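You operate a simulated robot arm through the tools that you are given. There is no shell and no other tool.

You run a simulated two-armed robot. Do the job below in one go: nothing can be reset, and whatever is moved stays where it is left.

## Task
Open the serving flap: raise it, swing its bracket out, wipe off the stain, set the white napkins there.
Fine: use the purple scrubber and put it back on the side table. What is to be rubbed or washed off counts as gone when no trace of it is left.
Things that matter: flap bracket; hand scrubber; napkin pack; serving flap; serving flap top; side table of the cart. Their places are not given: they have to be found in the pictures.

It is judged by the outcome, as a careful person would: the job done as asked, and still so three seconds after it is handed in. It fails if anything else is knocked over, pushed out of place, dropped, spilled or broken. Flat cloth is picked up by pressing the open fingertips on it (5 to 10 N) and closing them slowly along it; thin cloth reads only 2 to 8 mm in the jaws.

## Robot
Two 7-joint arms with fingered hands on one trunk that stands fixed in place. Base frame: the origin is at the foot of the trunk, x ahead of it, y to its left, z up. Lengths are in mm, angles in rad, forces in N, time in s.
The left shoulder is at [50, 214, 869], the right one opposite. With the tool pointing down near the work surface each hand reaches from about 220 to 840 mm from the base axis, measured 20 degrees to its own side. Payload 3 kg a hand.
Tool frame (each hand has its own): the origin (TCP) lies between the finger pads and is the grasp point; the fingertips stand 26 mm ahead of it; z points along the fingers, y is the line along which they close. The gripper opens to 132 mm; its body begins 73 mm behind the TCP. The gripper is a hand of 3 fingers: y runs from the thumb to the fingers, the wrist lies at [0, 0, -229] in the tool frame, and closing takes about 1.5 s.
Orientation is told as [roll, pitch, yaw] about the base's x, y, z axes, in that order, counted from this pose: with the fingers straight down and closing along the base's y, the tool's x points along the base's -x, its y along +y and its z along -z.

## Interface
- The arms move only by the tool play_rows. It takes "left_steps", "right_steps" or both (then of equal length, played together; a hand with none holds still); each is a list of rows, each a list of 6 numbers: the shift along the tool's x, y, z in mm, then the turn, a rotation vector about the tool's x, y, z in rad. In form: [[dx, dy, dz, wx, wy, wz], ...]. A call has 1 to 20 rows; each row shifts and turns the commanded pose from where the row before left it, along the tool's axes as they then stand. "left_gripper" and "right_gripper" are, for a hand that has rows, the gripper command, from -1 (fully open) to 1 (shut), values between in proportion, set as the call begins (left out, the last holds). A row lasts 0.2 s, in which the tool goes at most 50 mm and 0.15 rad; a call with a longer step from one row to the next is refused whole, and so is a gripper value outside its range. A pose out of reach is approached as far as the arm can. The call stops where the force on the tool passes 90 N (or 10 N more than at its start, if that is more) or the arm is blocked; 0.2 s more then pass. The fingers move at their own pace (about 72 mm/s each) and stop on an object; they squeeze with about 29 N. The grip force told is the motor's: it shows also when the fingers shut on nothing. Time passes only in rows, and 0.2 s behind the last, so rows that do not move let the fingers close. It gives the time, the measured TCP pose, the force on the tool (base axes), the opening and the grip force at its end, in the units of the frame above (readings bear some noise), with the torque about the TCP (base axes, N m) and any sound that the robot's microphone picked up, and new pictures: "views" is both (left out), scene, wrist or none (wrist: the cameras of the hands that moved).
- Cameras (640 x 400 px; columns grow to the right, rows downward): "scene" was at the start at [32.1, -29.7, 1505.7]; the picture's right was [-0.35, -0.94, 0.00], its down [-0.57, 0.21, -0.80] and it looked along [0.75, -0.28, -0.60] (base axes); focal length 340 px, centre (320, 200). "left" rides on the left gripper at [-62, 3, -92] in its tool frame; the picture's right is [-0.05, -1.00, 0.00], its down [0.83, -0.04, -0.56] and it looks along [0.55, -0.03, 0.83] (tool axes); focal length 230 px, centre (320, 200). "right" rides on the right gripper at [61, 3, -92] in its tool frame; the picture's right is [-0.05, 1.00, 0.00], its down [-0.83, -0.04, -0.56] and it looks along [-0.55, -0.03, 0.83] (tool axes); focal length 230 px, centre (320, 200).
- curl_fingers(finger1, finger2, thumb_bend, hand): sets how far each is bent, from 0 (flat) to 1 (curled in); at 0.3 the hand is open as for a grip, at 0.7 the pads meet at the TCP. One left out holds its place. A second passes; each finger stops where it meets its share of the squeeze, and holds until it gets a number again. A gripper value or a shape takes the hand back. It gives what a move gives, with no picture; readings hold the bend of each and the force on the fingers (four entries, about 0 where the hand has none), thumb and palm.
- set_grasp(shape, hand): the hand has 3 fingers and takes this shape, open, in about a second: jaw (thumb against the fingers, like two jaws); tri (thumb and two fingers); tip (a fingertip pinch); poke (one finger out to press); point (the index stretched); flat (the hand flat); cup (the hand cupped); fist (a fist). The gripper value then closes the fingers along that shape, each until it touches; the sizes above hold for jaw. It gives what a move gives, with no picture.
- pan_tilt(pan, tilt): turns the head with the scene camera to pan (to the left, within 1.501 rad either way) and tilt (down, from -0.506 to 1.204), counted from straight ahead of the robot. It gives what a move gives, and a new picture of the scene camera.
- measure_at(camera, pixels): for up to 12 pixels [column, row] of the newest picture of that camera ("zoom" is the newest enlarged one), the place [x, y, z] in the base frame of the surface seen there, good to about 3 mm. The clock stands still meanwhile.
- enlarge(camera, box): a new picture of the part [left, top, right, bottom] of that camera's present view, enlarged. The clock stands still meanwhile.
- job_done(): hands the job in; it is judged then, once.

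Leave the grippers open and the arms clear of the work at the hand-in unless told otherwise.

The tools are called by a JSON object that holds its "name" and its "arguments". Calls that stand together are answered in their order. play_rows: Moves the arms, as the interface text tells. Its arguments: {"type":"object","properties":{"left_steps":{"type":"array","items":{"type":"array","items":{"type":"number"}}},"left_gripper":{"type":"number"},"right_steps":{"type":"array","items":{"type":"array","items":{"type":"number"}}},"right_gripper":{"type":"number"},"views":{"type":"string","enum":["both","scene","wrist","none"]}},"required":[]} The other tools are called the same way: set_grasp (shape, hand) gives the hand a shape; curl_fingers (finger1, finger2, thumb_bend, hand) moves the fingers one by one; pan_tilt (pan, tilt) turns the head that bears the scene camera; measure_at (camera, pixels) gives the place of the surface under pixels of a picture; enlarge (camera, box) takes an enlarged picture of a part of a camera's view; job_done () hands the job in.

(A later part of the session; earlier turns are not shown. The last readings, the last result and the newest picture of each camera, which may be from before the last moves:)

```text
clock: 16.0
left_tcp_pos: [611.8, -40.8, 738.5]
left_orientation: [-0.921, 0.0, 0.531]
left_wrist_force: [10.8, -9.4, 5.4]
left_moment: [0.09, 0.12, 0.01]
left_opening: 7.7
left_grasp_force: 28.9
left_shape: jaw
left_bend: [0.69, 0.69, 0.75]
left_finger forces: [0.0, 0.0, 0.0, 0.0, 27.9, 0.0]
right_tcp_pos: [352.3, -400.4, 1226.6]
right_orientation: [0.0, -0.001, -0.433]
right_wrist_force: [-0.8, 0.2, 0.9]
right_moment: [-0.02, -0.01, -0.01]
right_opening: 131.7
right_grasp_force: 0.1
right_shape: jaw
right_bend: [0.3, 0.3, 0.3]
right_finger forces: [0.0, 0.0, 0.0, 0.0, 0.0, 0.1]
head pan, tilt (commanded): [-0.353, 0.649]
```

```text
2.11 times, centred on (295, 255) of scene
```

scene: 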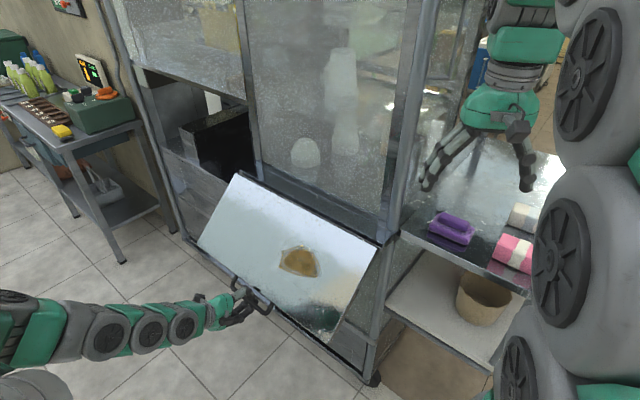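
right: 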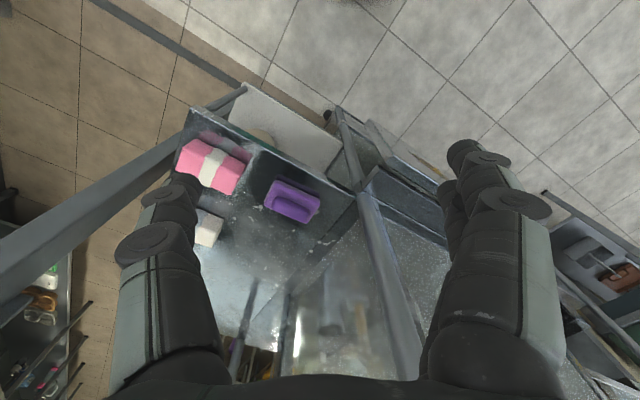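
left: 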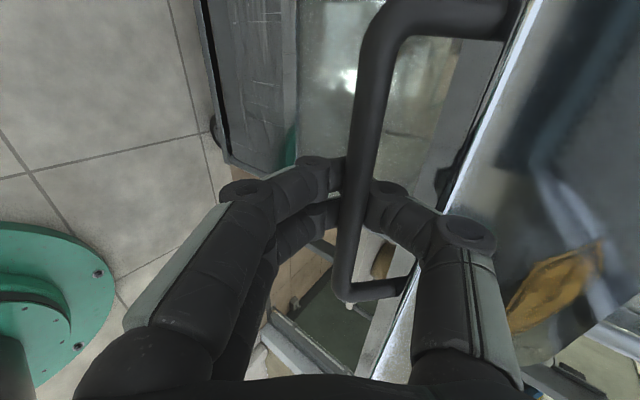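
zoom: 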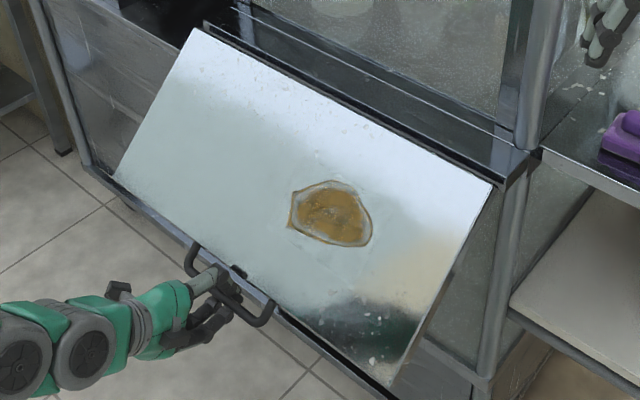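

From the two measured positions the hinge is at about d 553.5, z 935, so the raised top will sit at z≈952, flush with the rail. I'll continue the arc for 6 rows to about 81°.

{"name": "play_rows", "arguments": {"left_steps": [[0, -6.1, -27.9, -0.1, 0, 0], [0, -6.1, -27.9, -0.1, 0, 0], [0, -6.1, -27.9, -0.1, 0, 0], [0, -6.1, -27.9, -0.1, 0, 0], [0, -6.1, -27.9, -0.1, 0, 0], [0, -6.1, -27.9, -0.1, 0, 0]], "views": "both"}}

```text
clock: 17.4
left_tcp_pos: [573.9, 23.9, 888.9]
left_orientation: [-0.315, 0.003, 0.53]
left_wrist_force: [12.7, -17.5, 4.2]
left_moment: [0.13, 0.06, 0.03]
left_opening: 9.8
left_grasp_force: 28.8
left_shape: jaw
left_bend: [0.69, 0.69, 0.76]
left_finger forces: [0.0, 0.0, 0.0, 0.0, 35.4, 0.0]
right_tcp_pos: [352.0, -401.1, 1224.8]
right_orientation: [0.001, -0.001, -0.432]
right_wrist_force: [-0.6, -1.1, -0.9]
right_moment: [0.0, -0.04, -0.02]
right_opening: 131.8
right_grasp_force: 0.1
right_shape: jaw
right_bend: [0.3, 0.3, 0.3]
right_finger forces: [0.1, 0.0, 0.1, 0.1, 0.0, 0.0]
head pan, tilt (commanded): [-0.353, 0.649]
```

scene: 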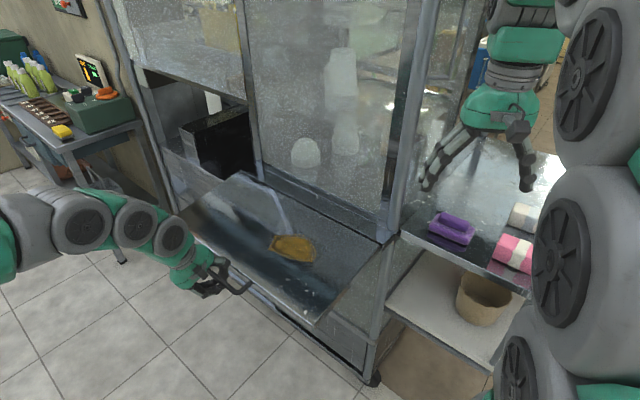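
left: 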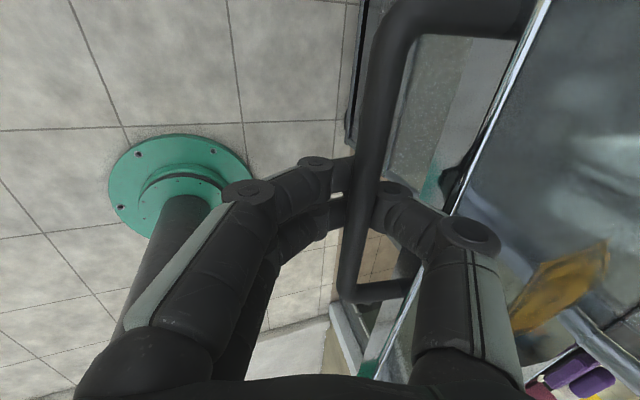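

The flap is at about 81°, with the hand pulling slightly outward (21 N). I'll ease inward a little and raise it the last bit to about level.

{"name": "play_rows", "arguments": {"left_steps": [[0, -3.3, -14.1, -0.05, 0, 0], [0, -3.3, -14.1, -0.05, 0, 0], [0, -3.3, -14.1, -0.05, 0, 0], [0, 0, 0, 0, 0, 0]], "views": "both"}}

```text
clock: 18.4
left_tcp_pos: [573.4, 24.3, 930.8]
left_orientation: [-0.167, 0.001, 0.529]
left_wrist_force: [9.6, -11.8, -22.6]
left_moment: [0.43, 0.27, 0.09]
left_opening: 8.0
left_grasp_force: 28.6
left_shape: jaw
left_bend: [0.68, 0.68, 0.75]
left_finger forces: [0.0, 0.1, 0.1, 0.0, 34.8, 0.0]
right_tcp_pos: [352.3, -401.1, 1225.7]
right_orientation: [-0.001, 0.0, -0.434]
right_wrist_force: [-0.2, 0.2, 0.2]
right_moment: [0.0, -0.03, -0.02]
right_opening: 132.1
right_grasp_force: 0.0
right_shape: jaw
right_bend: [0.3, 0.3, 0.3]
right_finger forces: [0.1, 0.1, 0.0, 0.0, 0.0, 0.0]
head pan, tilt (commanded): [-0.353, 0.649]
```

scene: 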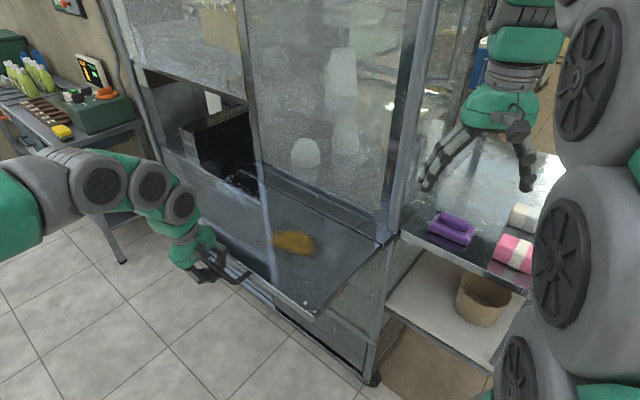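
left: 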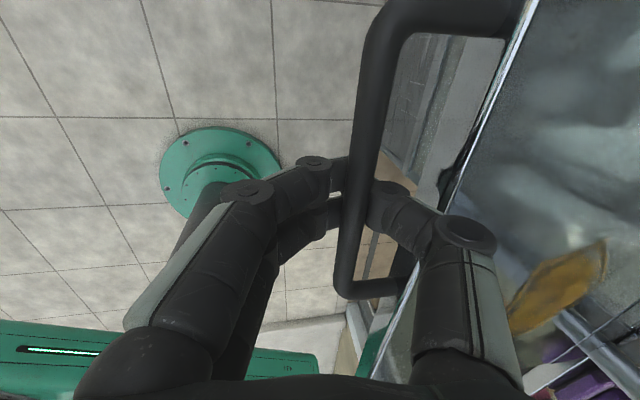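

The flap looks about level now. I'll measure its top face and enlarge it.

{"name": "measure_at", "arguments": {"camera": "scene", "pixels": [[250, 190], [300, 215], [360, 240], [250, 220], [270, 240], [330, 270], [210, 228], [300, 290], [320, 305], [230, 185], [380, 248], [293, 243]]}}

{"name": "enlarge", "arguments": {"camera": "scene", "box": [190, 160, 410, 340]}}

```text
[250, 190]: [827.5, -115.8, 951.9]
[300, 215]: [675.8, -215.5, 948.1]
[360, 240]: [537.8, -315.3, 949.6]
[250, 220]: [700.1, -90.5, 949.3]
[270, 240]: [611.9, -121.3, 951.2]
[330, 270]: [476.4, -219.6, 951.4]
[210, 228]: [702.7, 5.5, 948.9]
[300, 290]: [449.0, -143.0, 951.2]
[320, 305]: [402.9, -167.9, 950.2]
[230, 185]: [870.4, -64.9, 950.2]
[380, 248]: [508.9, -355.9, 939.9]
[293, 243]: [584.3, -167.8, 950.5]
```

```text
2.22 times, centred on (300, 250) of scene
```

zoom: 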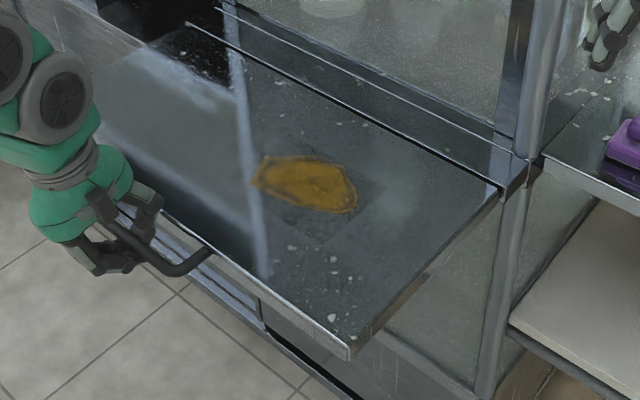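

The flap is level at z≈950. Now I need to find the bracket under it. I'll bring the right hand down to the right of the flap, tilted forward so its camera looks underneath.

{"name": "play_rows", "arguments": {"right_steps": [[0, 0, 40, 0, 0, -0.1266], [0, 0, 40, 0, 0, -0.1266], [0, 0, 40, 0, 0, -0.1266], [0, 0, 40, 0, 0, -0.1266], [0, 0, 40, 0, 0, -0.1266], [-15.8, 31.1, 0, 0, 0, 0], [-15.8, 31.1, 0, 0, 0, 0], [-15.8, 31.1, 0, 0, 0, 0], [0, 0, 0, 0, -0.131, 0], [0, 0, 0, 0, -0.131, 0], [0, 0, 0, 0, -0.131, 0], [0, 0, 0, 0, -0.131, 0], [0, 0, 0, 0, -0.131, 0], [0, 0, 0, 0, -0.131, 0]], "views": "both"}}

```text
clock: 21.4
left_tcp_pos: [574.5, 24.1, 932.3]
left_orientation: [-0.168, 0.0, 0.53]
left_wrist_force: [6.0, -14.7, -24.1]
left_moment: [0.49, 0.28, -0.05]
left_opening: 7.4
left_grasp_force: 29.2
left_shape: jaw
left_bend: [0.68, 0.68, 0.75]
left_finger forces: [0.0, 0.1, 0.0, 0.0, 35.5, 0.0]
right_tcp_pos: [380.7, -300.5, 1025.5]
right_orientation: [0.001, -0.391, 0.199]
right_wrist_force: [-0.4, 0.6, 0.6]
right_moment: [-0.02, -0.03, 0.01]
right_opening: 132.1
right_grasp_force: 0.1
right_shape: jaw
right_bend: [0.3, 0.3, 0.3]
right_finger forces: [0.0, 0.0, 0.0, 0.0, 0.1, 0.0]
right hand out of reach, approached as far as the arm can: row 12, 13, 14
head pan, tilt (commanded): [-0.353, 0.649]
```

scene: 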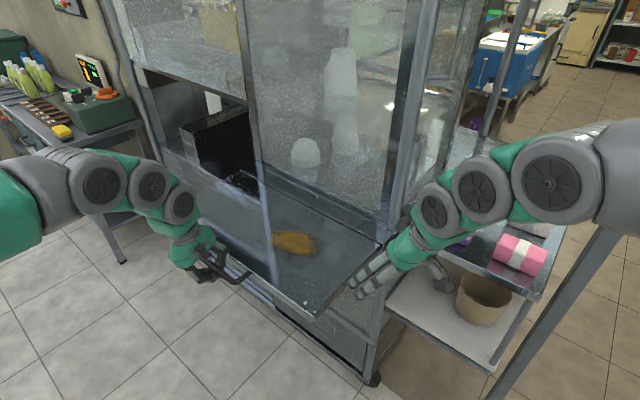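
right: 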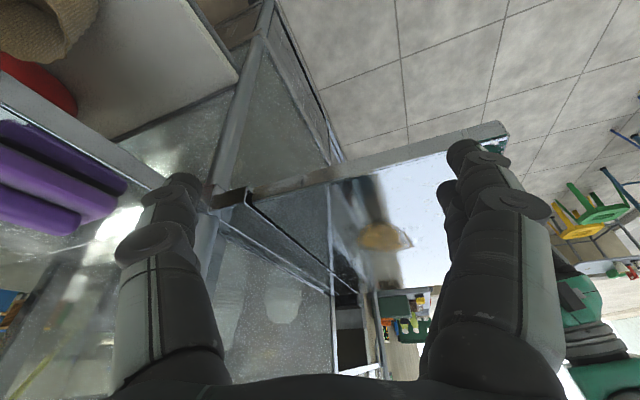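

The right arm couldn't pitch that far; its natural pointing direction is to the left. I'll undo the pitch and check the commanded pose before turning the hand to point left, along the flap.

{"name": "play_rows", "arguments": {"right_steps": [[0, 0, 0, 0, 0.131, 0], [0, 0, 0, 0, 0.131, 0], [0, 0, 0, 0, 0.131, 0]], "views": "none"}}

```text
clock: 22.2
left_tcp_pos: [573.3, 25.1, 932.1]
left_orientation: [-0.168, -0.001, 0.53]
left_wrist_force: [6.4, -14.0, -24.0]
left_moment: [0.45, 0.28, -0.03]
left_opening: 7.3
left_grasp_force: 29.4
left_shape: jaw
left_bend: [0.68, 0.68, 0.75]
left_finger forces: [0.1, 0.0, 0.1, 0.0, 35.0, 0.1]
right_tcp_pos: [380.3, -299.5, 1026.0]
right_orientation: [-0.001, 0.0, 0.198]
right_wrist_force: [0.3, -0.5, 0.4]
right_moment: [0.0, 0.02, 0.03]
right_opening: 132.0
right_grasp_force: 0.1
right_shape: jaw
right_bend: [0.3, 0.3, 0.3]
right_finger forces: [0.0, 0.0, 0.0, 0.0, 0.1, 0.1]
head pan, tilt (commanded): [-0.353, 0.649]
```

The commanded pose was held at the reachable one, so the hand points straight down again. Next I'll yaw it, move slightly back, and roll it to point left/forward while still above flap height.

{"name": "play_rows", "arguments": {"right_steps": [[0, 0, 0, 0, 0, 0.1456], [0, 0, 0, 0, 0, 0.1456], [0, 0, 0, 0, 0, 0.1456], [0, 0, 0, 0, 0, 0.1456], [0, 0, 0, 0, 0, 0.1456], [41, 10.7, 0, 0, 0, 0], [0, 0, 0, -0.1444, 0, 0], [0, 0, 0, -0.1444, 0, 0], [0, 0, 0, -0.1444, 0, 0], [0, 0, 0, -0.1444, 0, 0], [0, 0, 0, -0.1444, 0, 0], [0, 0, 0, -0.1444, 0, 0], [0, 0, 0, -0.1444, 0, 0], [0, 0, 0, -0.1444, 0, 0], [0, 0, 0, -0.1444, 0, 0]], "views": "both"}}

```text
clock: 25.4
left_tcp_pos: [574.6, 25.5, 931.4]
left_orientation: [-0.169, 0.001, 0.531]
left_wrist_force: [7.5, -14.1, -20.9]
left_moment: [0.42, 0.22, -0.03]
left_opening: 7.4
left_grasp_force: 29.0
left_shape: jaw
left_bend: [0.68, 0.68, 0.75]
left_finger forces: [0.1, 0.1, 0.1, 0.0, 34.3, 0.0]
right_tcp_pos: [350.2, -269.5, 1024.7]
right_orientation: [1.301, 0.004, -0.529]
right_wrist_force: [0.1, -0.6, 0.8]
right_moment: [0.0, -0.02, 0.01]
right_opening: 132.1
right_grasp_force: 0.0
right_shape: jaw
right_bend: [0.3, 0.3, 0.3]
right_finger forces: [0.1, 0.0, 0.0, 0.1, 0.1, 0.0]
head pan, tilt (commanded): [-0.353, 0.649]
```

scene: 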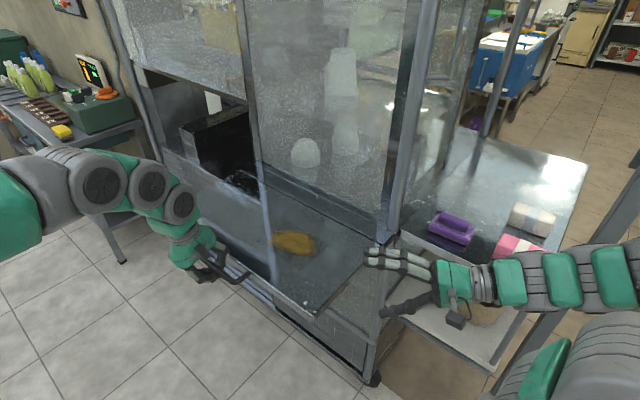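
right: 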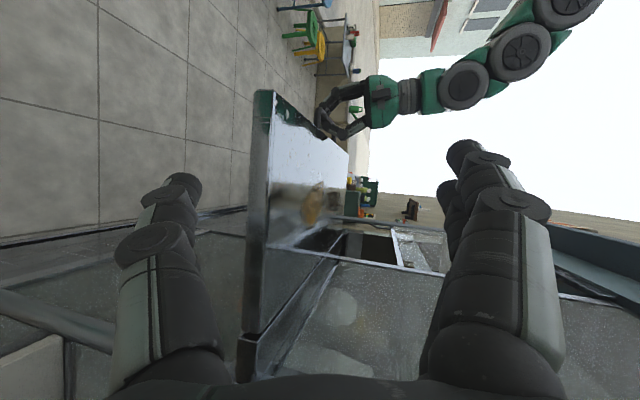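

The hand now points left and the white pack is visible at (530,218). Before lowering, I'll check the clearance between the right forearm, the side table's corner and the grey beam at right.

{"name": "measure_at", "arguments": {"camera": "scene", "pixels": [[520, 360], [560, 305], [625, 225], [490, 360], [545, 275], [585, 165], [520, 275], [600, 275], [560, 335], [500, 270], [440, 300], [530, 218]]}}

{"name": "enlarge", "arguments": {"camera": "scene", "box": [400, 180, 640, 400]}}

```text
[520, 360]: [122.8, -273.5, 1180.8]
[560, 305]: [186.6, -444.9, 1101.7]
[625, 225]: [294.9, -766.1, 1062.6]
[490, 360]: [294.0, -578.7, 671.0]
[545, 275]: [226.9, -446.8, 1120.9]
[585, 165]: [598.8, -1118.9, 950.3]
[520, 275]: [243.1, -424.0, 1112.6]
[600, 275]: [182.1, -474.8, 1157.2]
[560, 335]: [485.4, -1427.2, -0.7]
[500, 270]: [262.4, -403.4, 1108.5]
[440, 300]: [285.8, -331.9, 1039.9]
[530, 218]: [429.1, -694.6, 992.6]
```

```text
1.82 times, centred on (520, 290) of scene
```

zoom: 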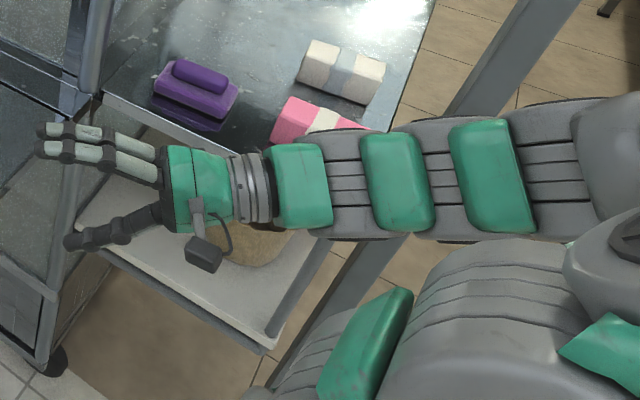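

There is a diagonal grey beam near the arm, so I'll measure points along it and the table's front edge in this zoom.

{"name": "measure_at", "arguments": {"camera": "zoom", "pixels": [[285, 365], [320, 315], [365, 265], [465, 105], [490, 85], [530, 40], [400, 90], [415, 50], [345, 110], [150, 260], [265, 340], [300, 290]]}}

```text
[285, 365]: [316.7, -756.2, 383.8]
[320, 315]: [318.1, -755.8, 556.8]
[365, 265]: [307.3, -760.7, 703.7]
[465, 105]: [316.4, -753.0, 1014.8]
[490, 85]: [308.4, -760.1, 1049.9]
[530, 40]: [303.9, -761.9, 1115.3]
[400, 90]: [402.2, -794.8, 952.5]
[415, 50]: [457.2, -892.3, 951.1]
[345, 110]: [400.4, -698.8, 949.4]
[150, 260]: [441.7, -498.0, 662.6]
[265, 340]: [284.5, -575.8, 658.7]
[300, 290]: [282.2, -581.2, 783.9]
```

The beam is a vertical canopy post at (312,-757), so I'll keep the elbow away from it. The arm is in an elbow-up posture. I'll lower the right hand about 105 mm and look.

{"name": "play_rows", "arguments": {"right_steps": [[0, -34.7, 9.6, 0, 0, 0], [0, -34.7, 9.6, 0, 0, 0], [0, -34.7, 9.6, 0, 0, 0]], "views": "both"}}

```text
clock: 26.2
left_tcp_pos: [574.8, 24.9, 932.3]
left_orientation: [-0.169, -0.001, 0.531]
left_wrist_force: [7.6, -15.5, -20.2]
left_moment: [0.39, 0.22, 0.01]
left_opening: 7.4
left_grasp_force: 29.0
left_shape: jaw
left_bend: [0.68, 0.68, 0.75]
left_finger forces: [0.0, 0.0, 0.0, 0.0, 33.9, 0.0]
right_tcp_pos: [351.9, -273.2, 917.5]
right_orientation: [1.301, 0.0, -0.525]
right_wrist_force: [0.2, 0.4, 0.7]
right_moment: [0.02, 0.04, 0.0]
right_opening: 132.1
right_grasp_force: 0.0
right_shape: jaw
right_bend: [0.3, 0.3, 0.3]
right_finger forces: [0.0, 0.1, 0.0, 0.1, 0.0, 0.0]
right hand out of reach, approached as far as the arm can: row 3
head pan, tilt (commanded): [-0.353, 0.649]
```

scene: 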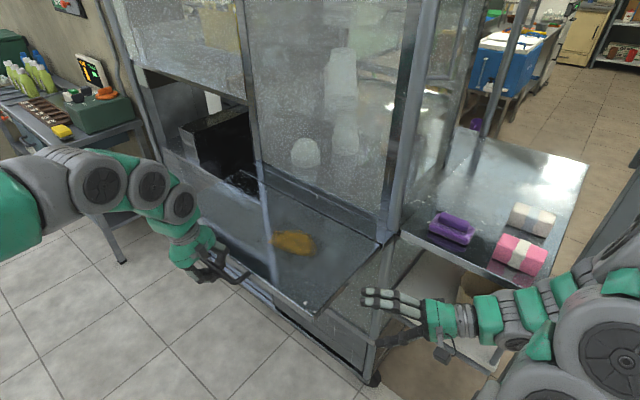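
right: 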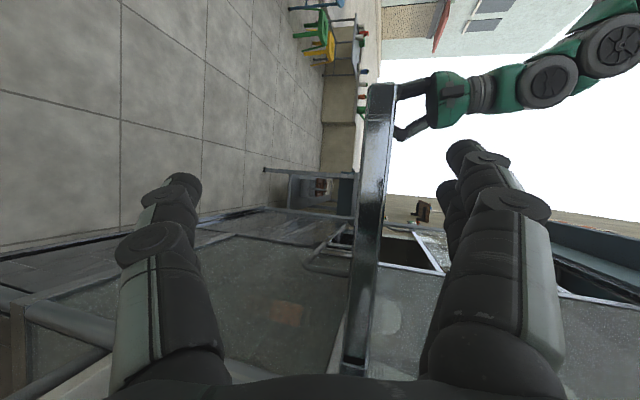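

Under the flap I can see a tube frame around (265–355,170–275) in the right wrist camera, which may be the bracket. I'll enlarge it.

{"name": "enlarge", "arguments": {"camera": "right", "box": [200, 80, 440, 380]}}

{"name": "enlarge", "arguments": {"camera": "right", "box": [250, 150, 390, 290]}}

{"name": "measure_at", "arguments": {"camera": "zoom", "pixels": [[100, 70], [330, 85], [230, 150], [290, 320], [350, 250], [300, 290], [190, 30], [400, 150], [250, 60], [430, 100], [330, 200], [250, 330]]}}

```text
1.33 times, centred on (320, 230) of right
```

zoom: 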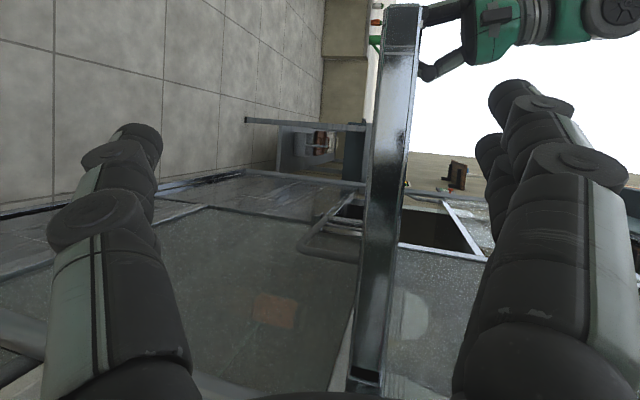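

```text
2.86 times, centred on (320, 220) of right
```

zoom: 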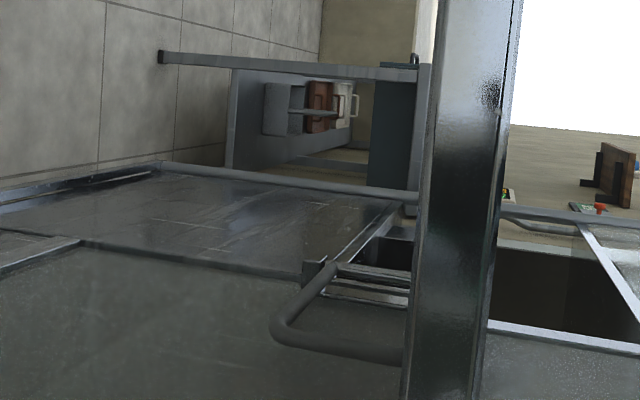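

```text
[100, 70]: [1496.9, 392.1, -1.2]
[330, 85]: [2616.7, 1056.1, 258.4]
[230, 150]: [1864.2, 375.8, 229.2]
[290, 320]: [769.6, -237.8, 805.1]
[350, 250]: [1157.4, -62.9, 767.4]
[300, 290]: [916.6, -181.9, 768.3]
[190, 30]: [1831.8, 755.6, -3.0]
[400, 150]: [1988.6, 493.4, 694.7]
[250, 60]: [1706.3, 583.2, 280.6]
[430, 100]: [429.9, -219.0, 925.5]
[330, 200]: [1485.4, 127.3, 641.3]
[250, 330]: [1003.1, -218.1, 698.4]
```

There is a bent-rod loop folded flat against the cart front under the flap. I'll zoom in more on it and measure its outline.

{"name": "enlarge", "arguments": {"camera": "right", "box": [290, 210, 360, 285]}}

{"name": "measure_at", "arguments": {"camera": "zoom", "pixels": [[150, 330], [200, 345], [300, 355], [130, 300], [170, 260], [210, 210], [250, 160], [280, 120], [300, 130], [330, 150], [300, 190], [340, 360]]}}

```text
5.33 times, centred on (325, 248) of right
```

zoom: 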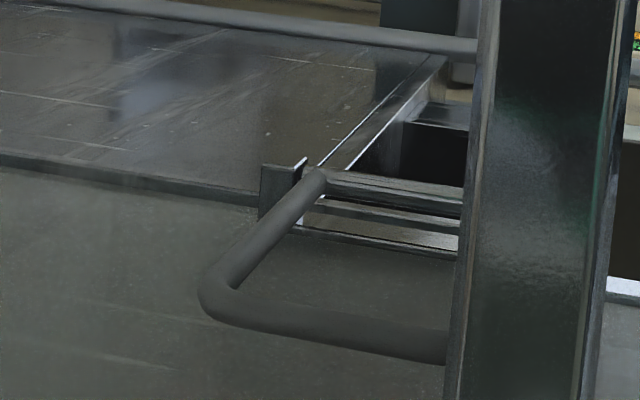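

```text
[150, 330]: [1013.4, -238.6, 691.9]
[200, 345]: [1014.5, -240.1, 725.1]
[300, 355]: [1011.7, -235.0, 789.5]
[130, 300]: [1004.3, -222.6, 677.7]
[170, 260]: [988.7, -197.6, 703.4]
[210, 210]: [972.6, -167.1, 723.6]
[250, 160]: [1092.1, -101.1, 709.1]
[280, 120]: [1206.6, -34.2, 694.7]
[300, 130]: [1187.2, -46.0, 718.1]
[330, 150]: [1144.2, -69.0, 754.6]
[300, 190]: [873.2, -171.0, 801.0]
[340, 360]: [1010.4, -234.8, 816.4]
```

{"name": "measure_at", "arguments": {"camera": "zoom", "pixels": [[440, 345], [380, 335], [300, 318], [250, 308], [212, 290], [240, 255], [270, 222], [300, 192], [318, 178], [360, 188], [420, 198], [285, 190]]}}

```text
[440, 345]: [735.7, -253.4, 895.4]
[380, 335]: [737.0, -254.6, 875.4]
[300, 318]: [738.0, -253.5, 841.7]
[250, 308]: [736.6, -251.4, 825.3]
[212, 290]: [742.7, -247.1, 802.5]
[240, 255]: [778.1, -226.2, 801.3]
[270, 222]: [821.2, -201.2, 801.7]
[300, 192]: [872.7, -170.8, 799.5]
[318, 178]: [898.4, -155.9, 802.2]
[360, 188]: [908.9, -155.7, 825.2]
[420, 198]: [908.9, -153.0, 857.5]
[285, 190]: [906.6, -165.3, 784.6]
```

The bracket is a rod loop. Its hinge side is at s≈704 (left) and its free vertical rod is at (736,-253), z≈802–920, folded at d≈591 behind the flap line. The plan is to pull the free rod outward by about 90°. First I'll find out how much load the left hand really carries by lowering it 2–3 mm.

{"name": "play_rows", "arguments": {"left_steps": [[0, 0, 2, 0, 0, 0], [0, 0, 1, 0, 0, 0], [0, 0, 0, 0, 0, 0]], "views": "none"}}

```text
clock: 27.0
left_tcp_pos: [573.2, 24.3, 928.6]
left_orientation: [-0.169, 0.0, 0.532]
left_wrist_force: [4.2, -12.0, 2.7]
left_moment: [0.05, -0.01, -0.05]
left_opening: 7.9
left_grasp_force: 29.5
left_shape: jaw
left_bend: [0.69, 0.69, 0.75]
left_finger forces: [0.0, 0.0, 0.0, 0.0, 27.3, 0.0]
right_tcp_pos: [351.0, -274.1, 917.4]
right_orientation: [1.3, 0.001, -0.524]
right_wrist_force: [0.7, 0.2, 0.0]
right_moment: [-0.01, 0.0, -0.02]
right_opening: 131.7
right_grasp_force: 0.1
right_shape: jaw
right_bend: [0.3, 0.3, 0.3]
right_finger forces: [0.0, 0.1, 0.0, 0.0, 0.0, 0.1]
head pan, tilt (commanded): [-0.353, 0.649]
```

The vertical load vanished, so level is a stop and the flap weighs little at the handle. I'll lower 2 mm more to see whether hinge friction carries it.

{"name": "play_rows", "arguments": {"left_steps": [[0, 0, 2, 0, 0, 0], [0, 0, 0, 0, 0, 0], [0, 0, 0, 0, 0, 0]], "views": "none"}}

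{"name": "measure_at", "arguments": {"camera": "scene", "pixels": [[300, 290], [320, 305], [270, 240], [360, 240]]}}

```text
clock: 27.8
left_tcp_pos: [575.5, 24.8, 927.3]
left_orientation: [-0.17, 0.0, 0.531]
left_wrist_force: [3.6, -9.6, 2.6]
left_moment: [-0.01, 0.0, -0.02]
left_opening: 8.1
left_grasp_force: 29.5
left_shape: jaw
left_bend: [0.69, 0.69, 0.75]
left_finger forces: [0.1, 0.0, 0.0, 0.0, 25.5, 0.1]
right_tcp_pos: [351.4, -274.1, 917.7]
right_orientation: [1.301, 0.002, -0.524]
right_wrist_force: [0.3, 0.4, 1.3]
right_moment: [-0.01, -0.01, 0.01]
right_opening: 131.7
right_grasp_force: 0.0
right_shape: jaw
right_bend: [0.3, 0.3, 0.3]
right_finger forces: [0.1, 0.0, 0.0, 0.0, 0.1, 0.0]
head pan, tilt (commanded): [-0.353, 0.649]
```

```text
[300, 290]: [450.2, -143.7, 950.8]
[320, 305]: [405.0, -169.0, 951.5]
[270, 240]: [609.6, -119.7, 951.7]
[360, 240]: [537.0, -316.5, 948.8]
```

The load at the handle is now nearly zero. I'll test whether the flap stays up by itself by opening the left grip only slightly, so the fingers still cage the bar.

{"name": "play_rows", "arguments": {"left_steps": [[0, 0, 0, 0, 0, 0], [0, 0, 0, 0, 0, 0], [0, 0, 0, 0, 0, 0]], "left_gripper": 0.8, "views": "both"}}

{"name": "measure_at", "arguments": {"camera": "scene", "pixels": [[300, 290], [320, 305], [270, 240], [360, 240]]}}

```text
clock: 28.6
left_tcp_pos: [574.8, 23.8, 927.3]
left_orientation: [-0.169, 0.0, 0.533]
left_wrist_force: [1.4, -6.7, 2.7]
left_moment: [-0.05, -0.05, -0.06]
left_opening: 15.7
left_grasp_force: 0.0
left_shape: jaw
left_bend: [0.72, 0.72, 0.7]
left_finger forces: [0.0, 0.0, 0.0, 0.1, 6.4, 0.0]
right_tcp_pos: [350.5, -274.7, 919.1]
right_orientation: [1.301, 0.002, -0.524]
right_wrist_force: [-0.5, 0.3, -0.5]
right_moment: [0.02, 0.01, 0.01]
right_opening: 132.0
right_grasp_force: 0.1
right_shape: jaw
right_bend: [0.3, 0.3, 0.3]
right_finger forces: [0.1, 0.0, 0.0, 0.1, 0.0, 0.0]
head pan, tilt (commanded): [-0.353, 0.649]
```

scene: 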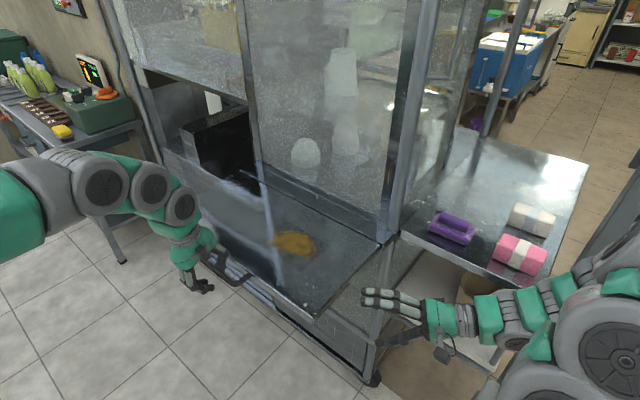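
left: 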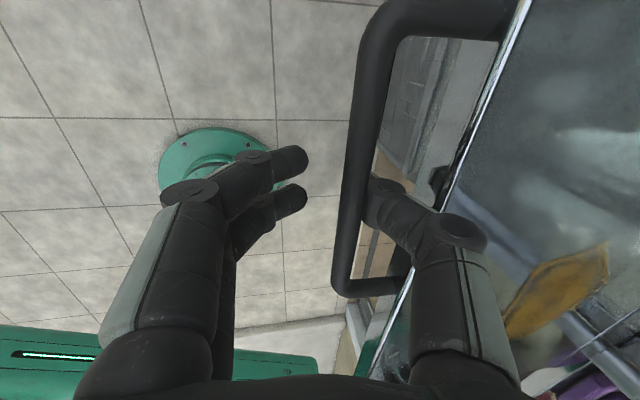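

```text
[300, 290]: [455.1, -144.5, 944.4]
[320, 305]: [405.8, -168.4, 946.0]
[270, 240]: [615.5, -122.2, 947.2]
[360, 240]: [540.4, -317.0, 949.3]
```

The flap sagged a few millimetres, so it does need support. I'll re-close the left grip and raise it back to level. Meanwhile I'll bring the right hand to the flap's right end, level, so it can pinch and hold the flap there while the left hand works on the bracket.

{"name": "play_rows", "arguments": {"left_steps": [[0, 0, 0, 0, 0, 0], [0, 0, 0, 0, 0, 0], [0, 0, 0, 0, 0, 0], [0, 0, -2, 0, 0, 0], [0, 0, -1.5, 0, 0, 0]], "right_steps": [[-25.5, 18, 20, 0, 0, 0], [-25.5, 18, 20, 0, 0, 0], [0, 0, 0, -0.135, 0, 0], [0, 0, 0, -0.135, 0, 0], [0, 0, 0, 0, 0, 0]], "left_gripper": 1, "views": "both"}}

```text
clock: 29.8
left_tcp_pos: [574.3, 24.3, 930.8]
left_orientation: [-0.168, 0.001, 0.532]
left_wrist_force: [18.1, -21.4, -23.0]
left_moment: [0.6, 0.38, 0.06]
left_opening: 1.3
left_grasp_force: 29.4
left_shape: jaw
left_bend: [0.67, 0.67, 0.75]
left_finger forces: [0.0, 0.0, 0.0, 0.1, 27.7, 0.0]
right_tcp_pos: [419.6, -257.2, 942.2]
right_orientation: [1.571, 0.0, -0.529]
right_wrist_force: [0.2, -0.2, -0.3]
right_moment: [-0.03, 0.0, -0.01]
right_opening: 132.0
right_grasp_force: 0.0
right_shape: jaw
right_bend: [0.3, 0.3, 0.3]
right_finger forces: [0.0, 0.0, 0.0, 0.0, 0.0, 0.1]
head pan, tilt (commanded): [-0.353, 0.649]
```

scene: 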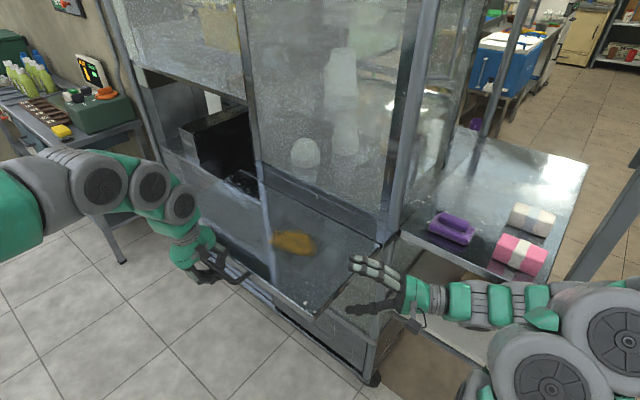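
right: 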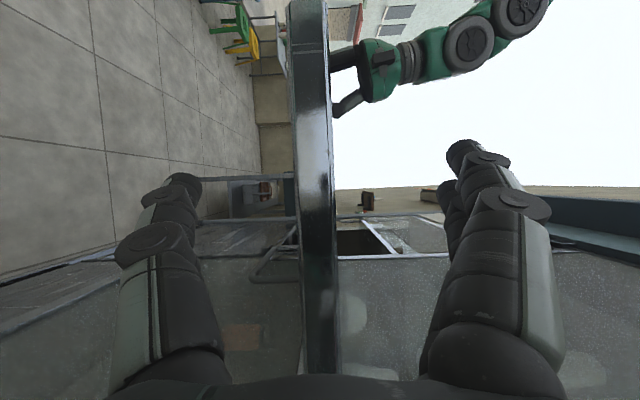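
left: 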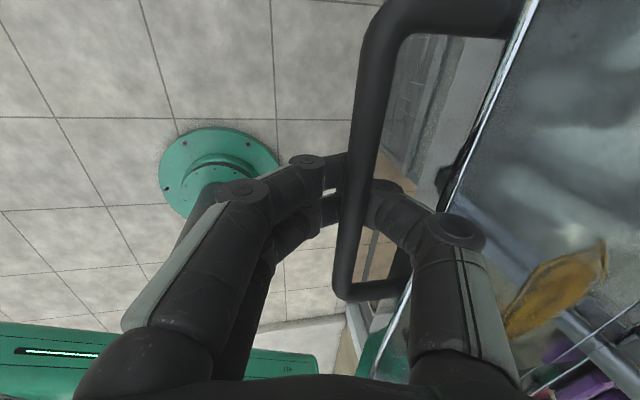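

The flap's right edge sits centred in the right jaw. I'll advance about 62 mm along the flap so the pads overlap its edge, then close.

{"name": "play_rows", "arguments": {"right_steps": [[-15, 0, 27, 0, 0, 0], [-15, 0, 27, 0, 0, 0], [0, 0, 0, 0, 0, 0]], "views": "wrist"}}

{"name": "play_rows", "arguments": {"right_steps": [[0, 0, 0, 0, 0, 0], [0, 0, 0, 0, 0, 0], [0, 0, 0, 0, 0, 0], [0, 0, 0, 0, 0, 0], [0, 0, 0, 0, 0, 0], [0, 0, 0, 0, 0, 0], [0, 0, 0, 0, 0, 0], [0, 0, 0, 0, 0, 0]], "right_gripper": 1, "views": "both"}}

```text
clock: 30.6
left_tcp_pos: [574.4, 25.4, 930.4]
left_orientation: [-0.169, 0.002, 0.53]
left_wrist_force: [15.2, -25.3, -25.6]
left_moment: [0.65, 0.38, 0.03]
left_opening: 1.2
left_grasp_force: 29.3
left_shape: jaw
left_bend: [0.67, 0.67, 0.75]
left_finger forces: [0.0, 0.0, 0.1, 0.1, 41.2, 0.0]
right_tcp_pos: [473.1, -226.6, 941.2]
right_orientation: [1.569, 0.0, -0.528]
right_wrist_force: [0.3, 0.3, -0.1]
right_moment: [-0.01, -0.02, 0.02]
right_opening: 132.0
right_grasp_force: 0.0
right_shape: jaw
right_bend: [0.3, 0.3, 0.3]
right_finger forces: [0.0, 0.0, 0.0, 0.0, 0.0, 0.1]
head pan, tilt (commanded): [-0.353, 0.649]
```

right: 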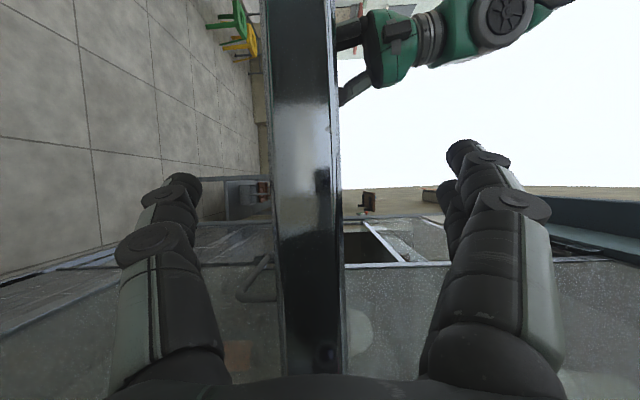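

```text
clock: 32.4
left_tcp_pos: [574.1, 24.6, 931.2]
left_orientation: [-0.17, 0.0, 0.53]
left_wrist_force: [14.7, -26.8, -23.6]
left_moment: [0.65, 0.38, -0.02]
left_opening: 1.4
left_grasp_force: 28.9
left_shape: jaw
left_bend: [0.67, 0.67, 0.75]
left_finger forces: [0.1, 0.0, 0.0, 0.1, 42.4, 0.1]
right_tcp_pos: [472.7, -224.9, 941.0]
right_orientation: [1.57, 0.0, -0.526]
right_wrist_force: [2.7, 2.6, 0.2]
right_moment: [0.01, -0.03, -0.02]
right_opening: 19.9
right_grasp_force: 29.1
right_shape: jaw
right_bend: [0.72, 0.72, 0.7]
right_finger forces: [13.0, 13.0, 0.0, 0.0, 25.7, 0.0]
head pan, tilt (commanded): [-0.353, 0.649]
```

scene: 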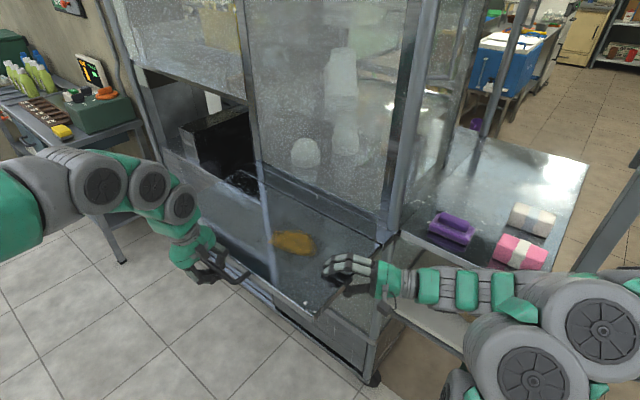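
right: 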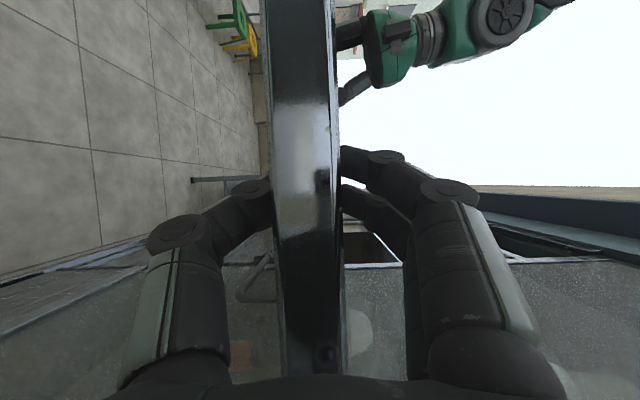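

The right hand grips the flap firmly (13+13 N over, 26 N under). Now I'll open the left hand a little and see whether the right holds the flap level.

{"name": "play_rows", "arguments": {"left_steps": [[0, 0, 0, 0, 0, 0], [0, 0, 0, 0, 0, 0], [0, 0, 0, 0, 0, 0]], "left_gripper": 0.6, "views": "both"}}

{"name": "measure_at", "arguments": {"camera": "scene", "pixels": [[290, 285], [240, 250], [270, 240], [360, 240], [215, 228]]}}

```text
clock: 33.2
left_tcp_pos: [573.8, 24.5, 931.0]
left_orientation: [-0.17, 0.0, 0.533]
left_wrist_force: [1.2, -1.0, -0.8]
left_moment: [0.0, 0.02, 0.04]
left_opening: 26.9
left_grasp_force: 0.1
left_shape: jaw
left_bend: [0.73, 0.73, 0.7]
left_finger forces: [0.0, 0.0, 0.0, 0.0, 1.5, 0.1]
right_tcp_pos: [471.9, -225.4, 942.2]
right_orientation: [1.569, 0.0, -0.528]
right_wrist_force: [3.0, -2.1, -1.5]
right_moment: [-0.01, -0.02, -0.06]
right_opening: 19.4
right_grasp_force: 28.7
right_shape: jaw
right_bend: [0.72, 0.72, 0.7]
right_finger forces: [12.9, 12.9, 0.1, 0.0, 27.5, 0.0]
head pan, tilt (commanded): [-0.353, 0.649]
```

scene: 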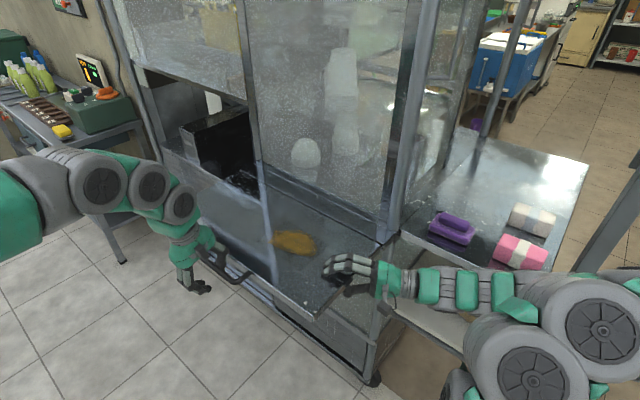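
left: 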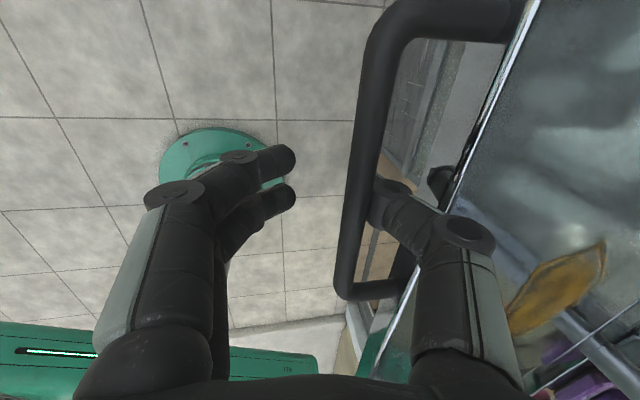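

```text
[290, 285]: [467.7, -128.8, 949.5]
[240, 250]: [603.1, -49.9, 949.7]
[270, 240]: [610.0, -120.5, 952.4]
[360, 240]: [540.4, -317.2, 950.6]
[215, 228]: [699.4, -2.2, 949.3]
```

The right hand holds the flap level at z≈950. I'll withdraw the left hand upward out of the handle loop, gently at first.

{"name": "play_rows", "arguments": {"left_steps": [[0, -5, -5, 0, 0, 0], [0, 0, -20, 0, 0, 0], [0, 0, -20, 0, 0, 0]], "views": "wrist"}}

```text
clock: 34.0
left_tcp_pos: [572.7, 27.1, 975.7]
left_orientation: [-0.169, 0.001, 0.531]
left_wrist_force: [0.4, -0.3, 0.1]
left_moment: [0.04, 0.03, 0.0]
left_opening: 26.2
left_grasp_force: 0.0
left_shape: jaw
left_bend: [0.73, 0.73, 0.7]
left_finger forces: [0.0, 0.0, 0.0, 0.0, 0.0, 0.1]
right_tcp_pos: [472.0, -226.9, 941.4]
right_orientation: [1.569, -0.001, -0.529]
right_wrist_force: [6.1, -1.3, -2.1]
right_moment: [-0.04, -0.02, -0.1]
right_opening: 19.5
right_grasp_force: 28.6
right_shape: jaw
right_bend: [0.72, 0.72, 0.7]
right_finger forces: [12.8, 12.7, 0.1, 0.0, 27.8, 0.0]
head pan, tilt (commanded): [-0.353, 0.649]
```

left: 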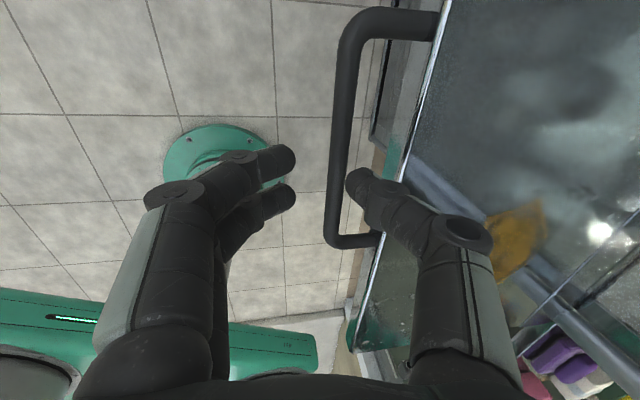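

The left hand is clear of the handle. I'll move it outward and up, then roll it to point into the cart so it can go under the flap.

{"name": "play_rows", "arguments": {"left_steps": [[0, 20, -25, 0, 0, 0], [0, 40, -13, 0, 0, 0], [0, 40, -5, 0, 0, 0], [0, 30, 0, 0, 0, 0], [0, 0, 0, 0.15, 0, 0], [0, 0, 0, 0.15, 0, 0], [0, 0, 0, 0.15, 0, 0], [0, 0, 0, 0.15, 0, 0], [0, 0, 0, 0.15, 0, 0], [0, 0, 0, 0.15, 0, 0], [0, 0, 0, 0.15, 0, 0], [0, 0, 0, 0.15, 0, 0], [0, 0, 0, 0.15, 0, 0], [0, 0, 0, 0.15, 0, 0]], "views": "both"}}

```text
clock: 37.0
left_tcp_pos: [503.5, 144.0, 995.7]
left_orientation: [-1.114, -0.001, 0.534]
left_wrist_force: [0.4, -0.3, -0.5]
left_moment: [-0.02, -0.03, 0.0]
left_opening: 26.6
left_grasp_force: 0.0
left_shape: jaw
left_bend: [0.73, 0.73, 0.7]
left_finger forces: [0.0, 0.0, 0.0, 0.0, 0.1, 0.0]
left hand out of reach, approached as far as the arm can: row 11, 12, 13, 14
right_tcp_pos: [470.7, -225.7, 941.5]
right_orientation: [1.568, 0.0, -0.528]
right_wrist_force: [5.7, -0.3, -1.7]
right_moment: [-0.01, 0.01, -0.09]
right_opening: 19.7
right_grasp_force: 28.8
right_shape: jaw
right_bend: [0.72, 0.72, 0.7]
right_finger forces: [12.9, 13.0, 0.0, 0.0, 28.0, 0.0]
head pan, tilt (commanded): [-0.353, 0.649]
```

scene: 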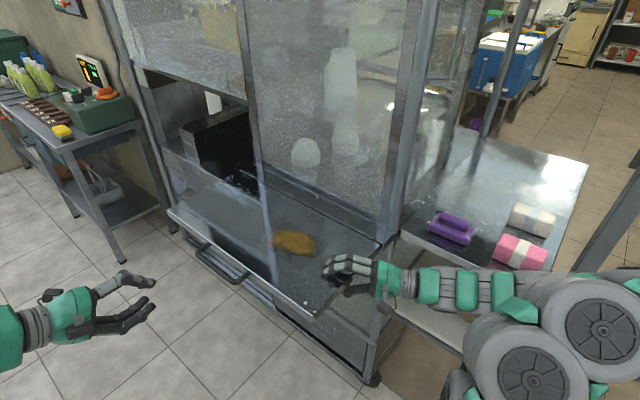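
left: 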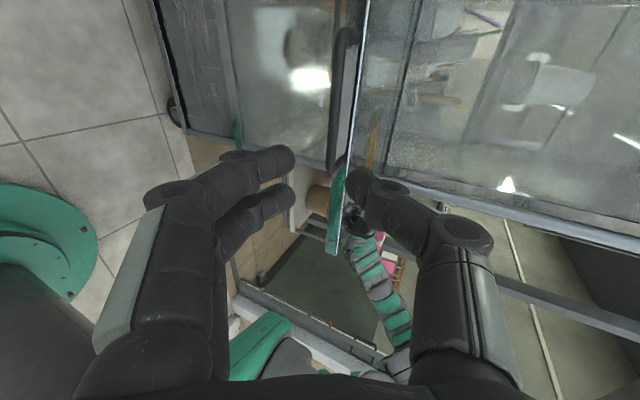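

Rolling further isn't possible this high and close. I'll lower the left hand in front of the flap first, clear of the handle, then roll it to level.

{"name": "play_rows", "arguments": {"left_steps": [[0, 35.3, 17.3, 0, 0, 0], [0, 35.3, 17.3, 0, 0, 0], [0, 35.3, 17.3, 0, 0, 0], [0, 35.3, 17.3, 0, 0, 0], [0, 35.3, 17.3, 0, 0, 0], [0, 35.3, 17.3, 0, 0, 0], [0, 35.3, 17.3, 0, 0, 0], [0, 0, 0, 0.12, 0, 0], [0, 0, 0, 0.12, 0, 0], [0, 0, 0, 0.12, 0, 0], [0, 0, 0, 0.12, 0, 0]], "views": "both"}}

```text
clock: 39.4
left_tcp_pos: [505.3, 144.6, 977.3]
left_orientation: [-1.111, 0.001, 0.53]
left_wrist_force: [0.2, -0.3, -0.2]
left_moment: [0.03, 0.01, 0.01]
left_opening: 26.3
left_grasp_force: 0.1
left_shape: jaw
left_bend: [0.73, 0.73, 0.7]
left_finger forces: [0.1, 0.0, 0.0, 0.1, 0.1, 0.0]
left hand out of reach, approached as far as the arm can: row 1, 2, 3, 4, 5, 6, 7, 8, 9, 10, 11
right_tcp_pos: [473.0, -225.7, 941.2]
right_orientation: [1.569, 0.001, -0.526]
right_wrist_force: [5.0, -0.5, -1.9]
right_moment: [-0.04, -0.01, -0.1]
right_opening: 19.4
right_grasp_force: 29.3
right_shape: jaw
right_bend: [0.72, 0.72, 0.7]
right_finger forces: [12.9, 12.9, 0.0, 0.0, 28.0, 0.0]
head pan, tilt (commanded): [-0.353, 0.649]
```

scene: 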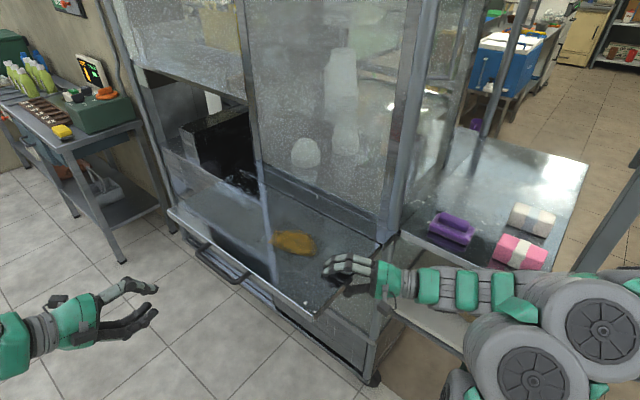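
left: 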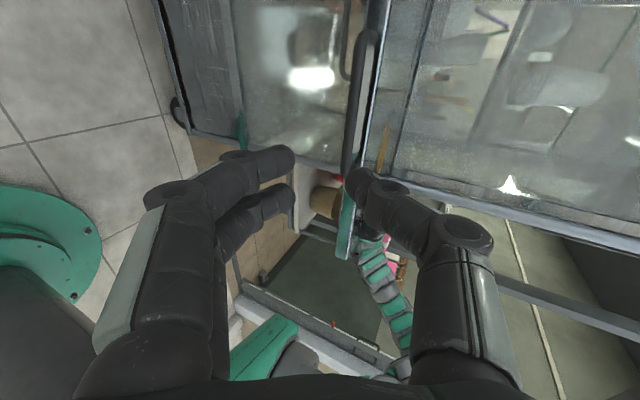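

It's too close in that pose. I'll roll back toward pointing down, descend in front of the flap, then roll level while moving inward beneath it.

{"name": "play_rows", "arguments": {"left_steps": [[0, 0, 0, -0.15, 0, 0], [0, 0, 0, -0.15, 0, 0], [0, 0, 0, -0.15, 0, 0], [0, 0, 0, -0.15, 0, 0], [0, 18.1, 32.4, 0, 0, 0], [0, 18.1, 32.4, 0, 0, 0], [0, 18.1, 32.4, 0, 0, 0], [0, 18.1, 32.4, 0, 0, 0], [0, 18.1, 32.4, 0, 0, 0], [0, 18.1, 32.4, 0, 0, 0], [0, 18.1, 32.4, 0, 0, 0]], "views": "both"}}

```text
clock: 41.8
left_tcp_pos: [505.2, 143.9, 717.0]
left_orientation: [-0.514, 0.0, 0.531]
left_wrist_force: [-0.9, -0.1, -0.2]
left_moment: [0.0, 0.0, -0.01]
left_opening: 26.3
left_grasp_force: 0.0
left_shape: jaw
left_bend: [0.73, 0.73, 0.7]
left_finger forces: [0.0, 0.0, 0.0, 0.0, 0.0, 0.0]
right_tcp_pos: [472.2, -225.5, 940.1]
right_orientation: [1.57, 0.001, -0.528]
right_wrist_force: [4.5, -0.5, -2.1]
right_moment: [-0.05, 0.0, -0.04]
right_opening: 19.5
right_grasp_force: 28.5
right_shape: jaw
right_bend: [0.72, 0.72, 0.7]
right_finger forces: [12.9, 13.0, 0.1, 0.0, 28.1, 0.0]
head pan, tilt (commanded): [-0.353, 0.649]
```

scene: 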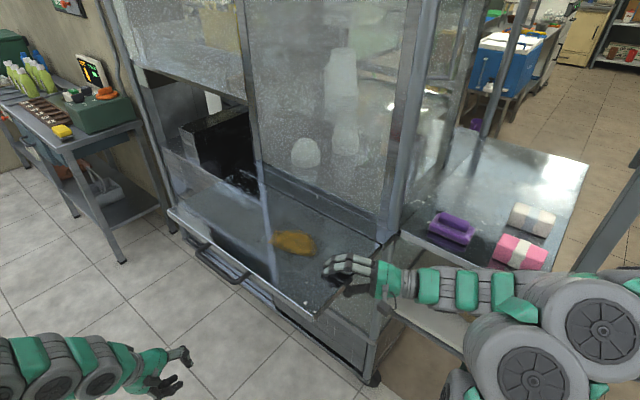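
left: 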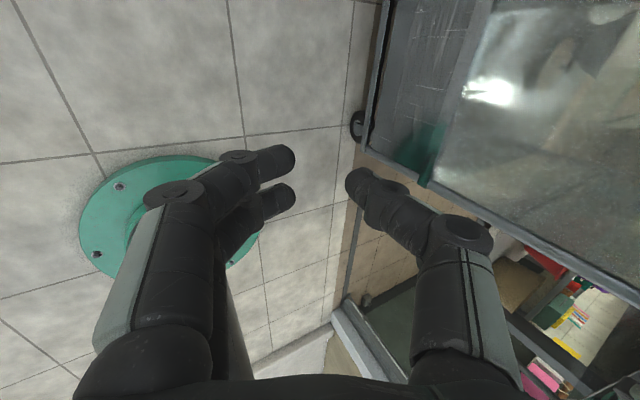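

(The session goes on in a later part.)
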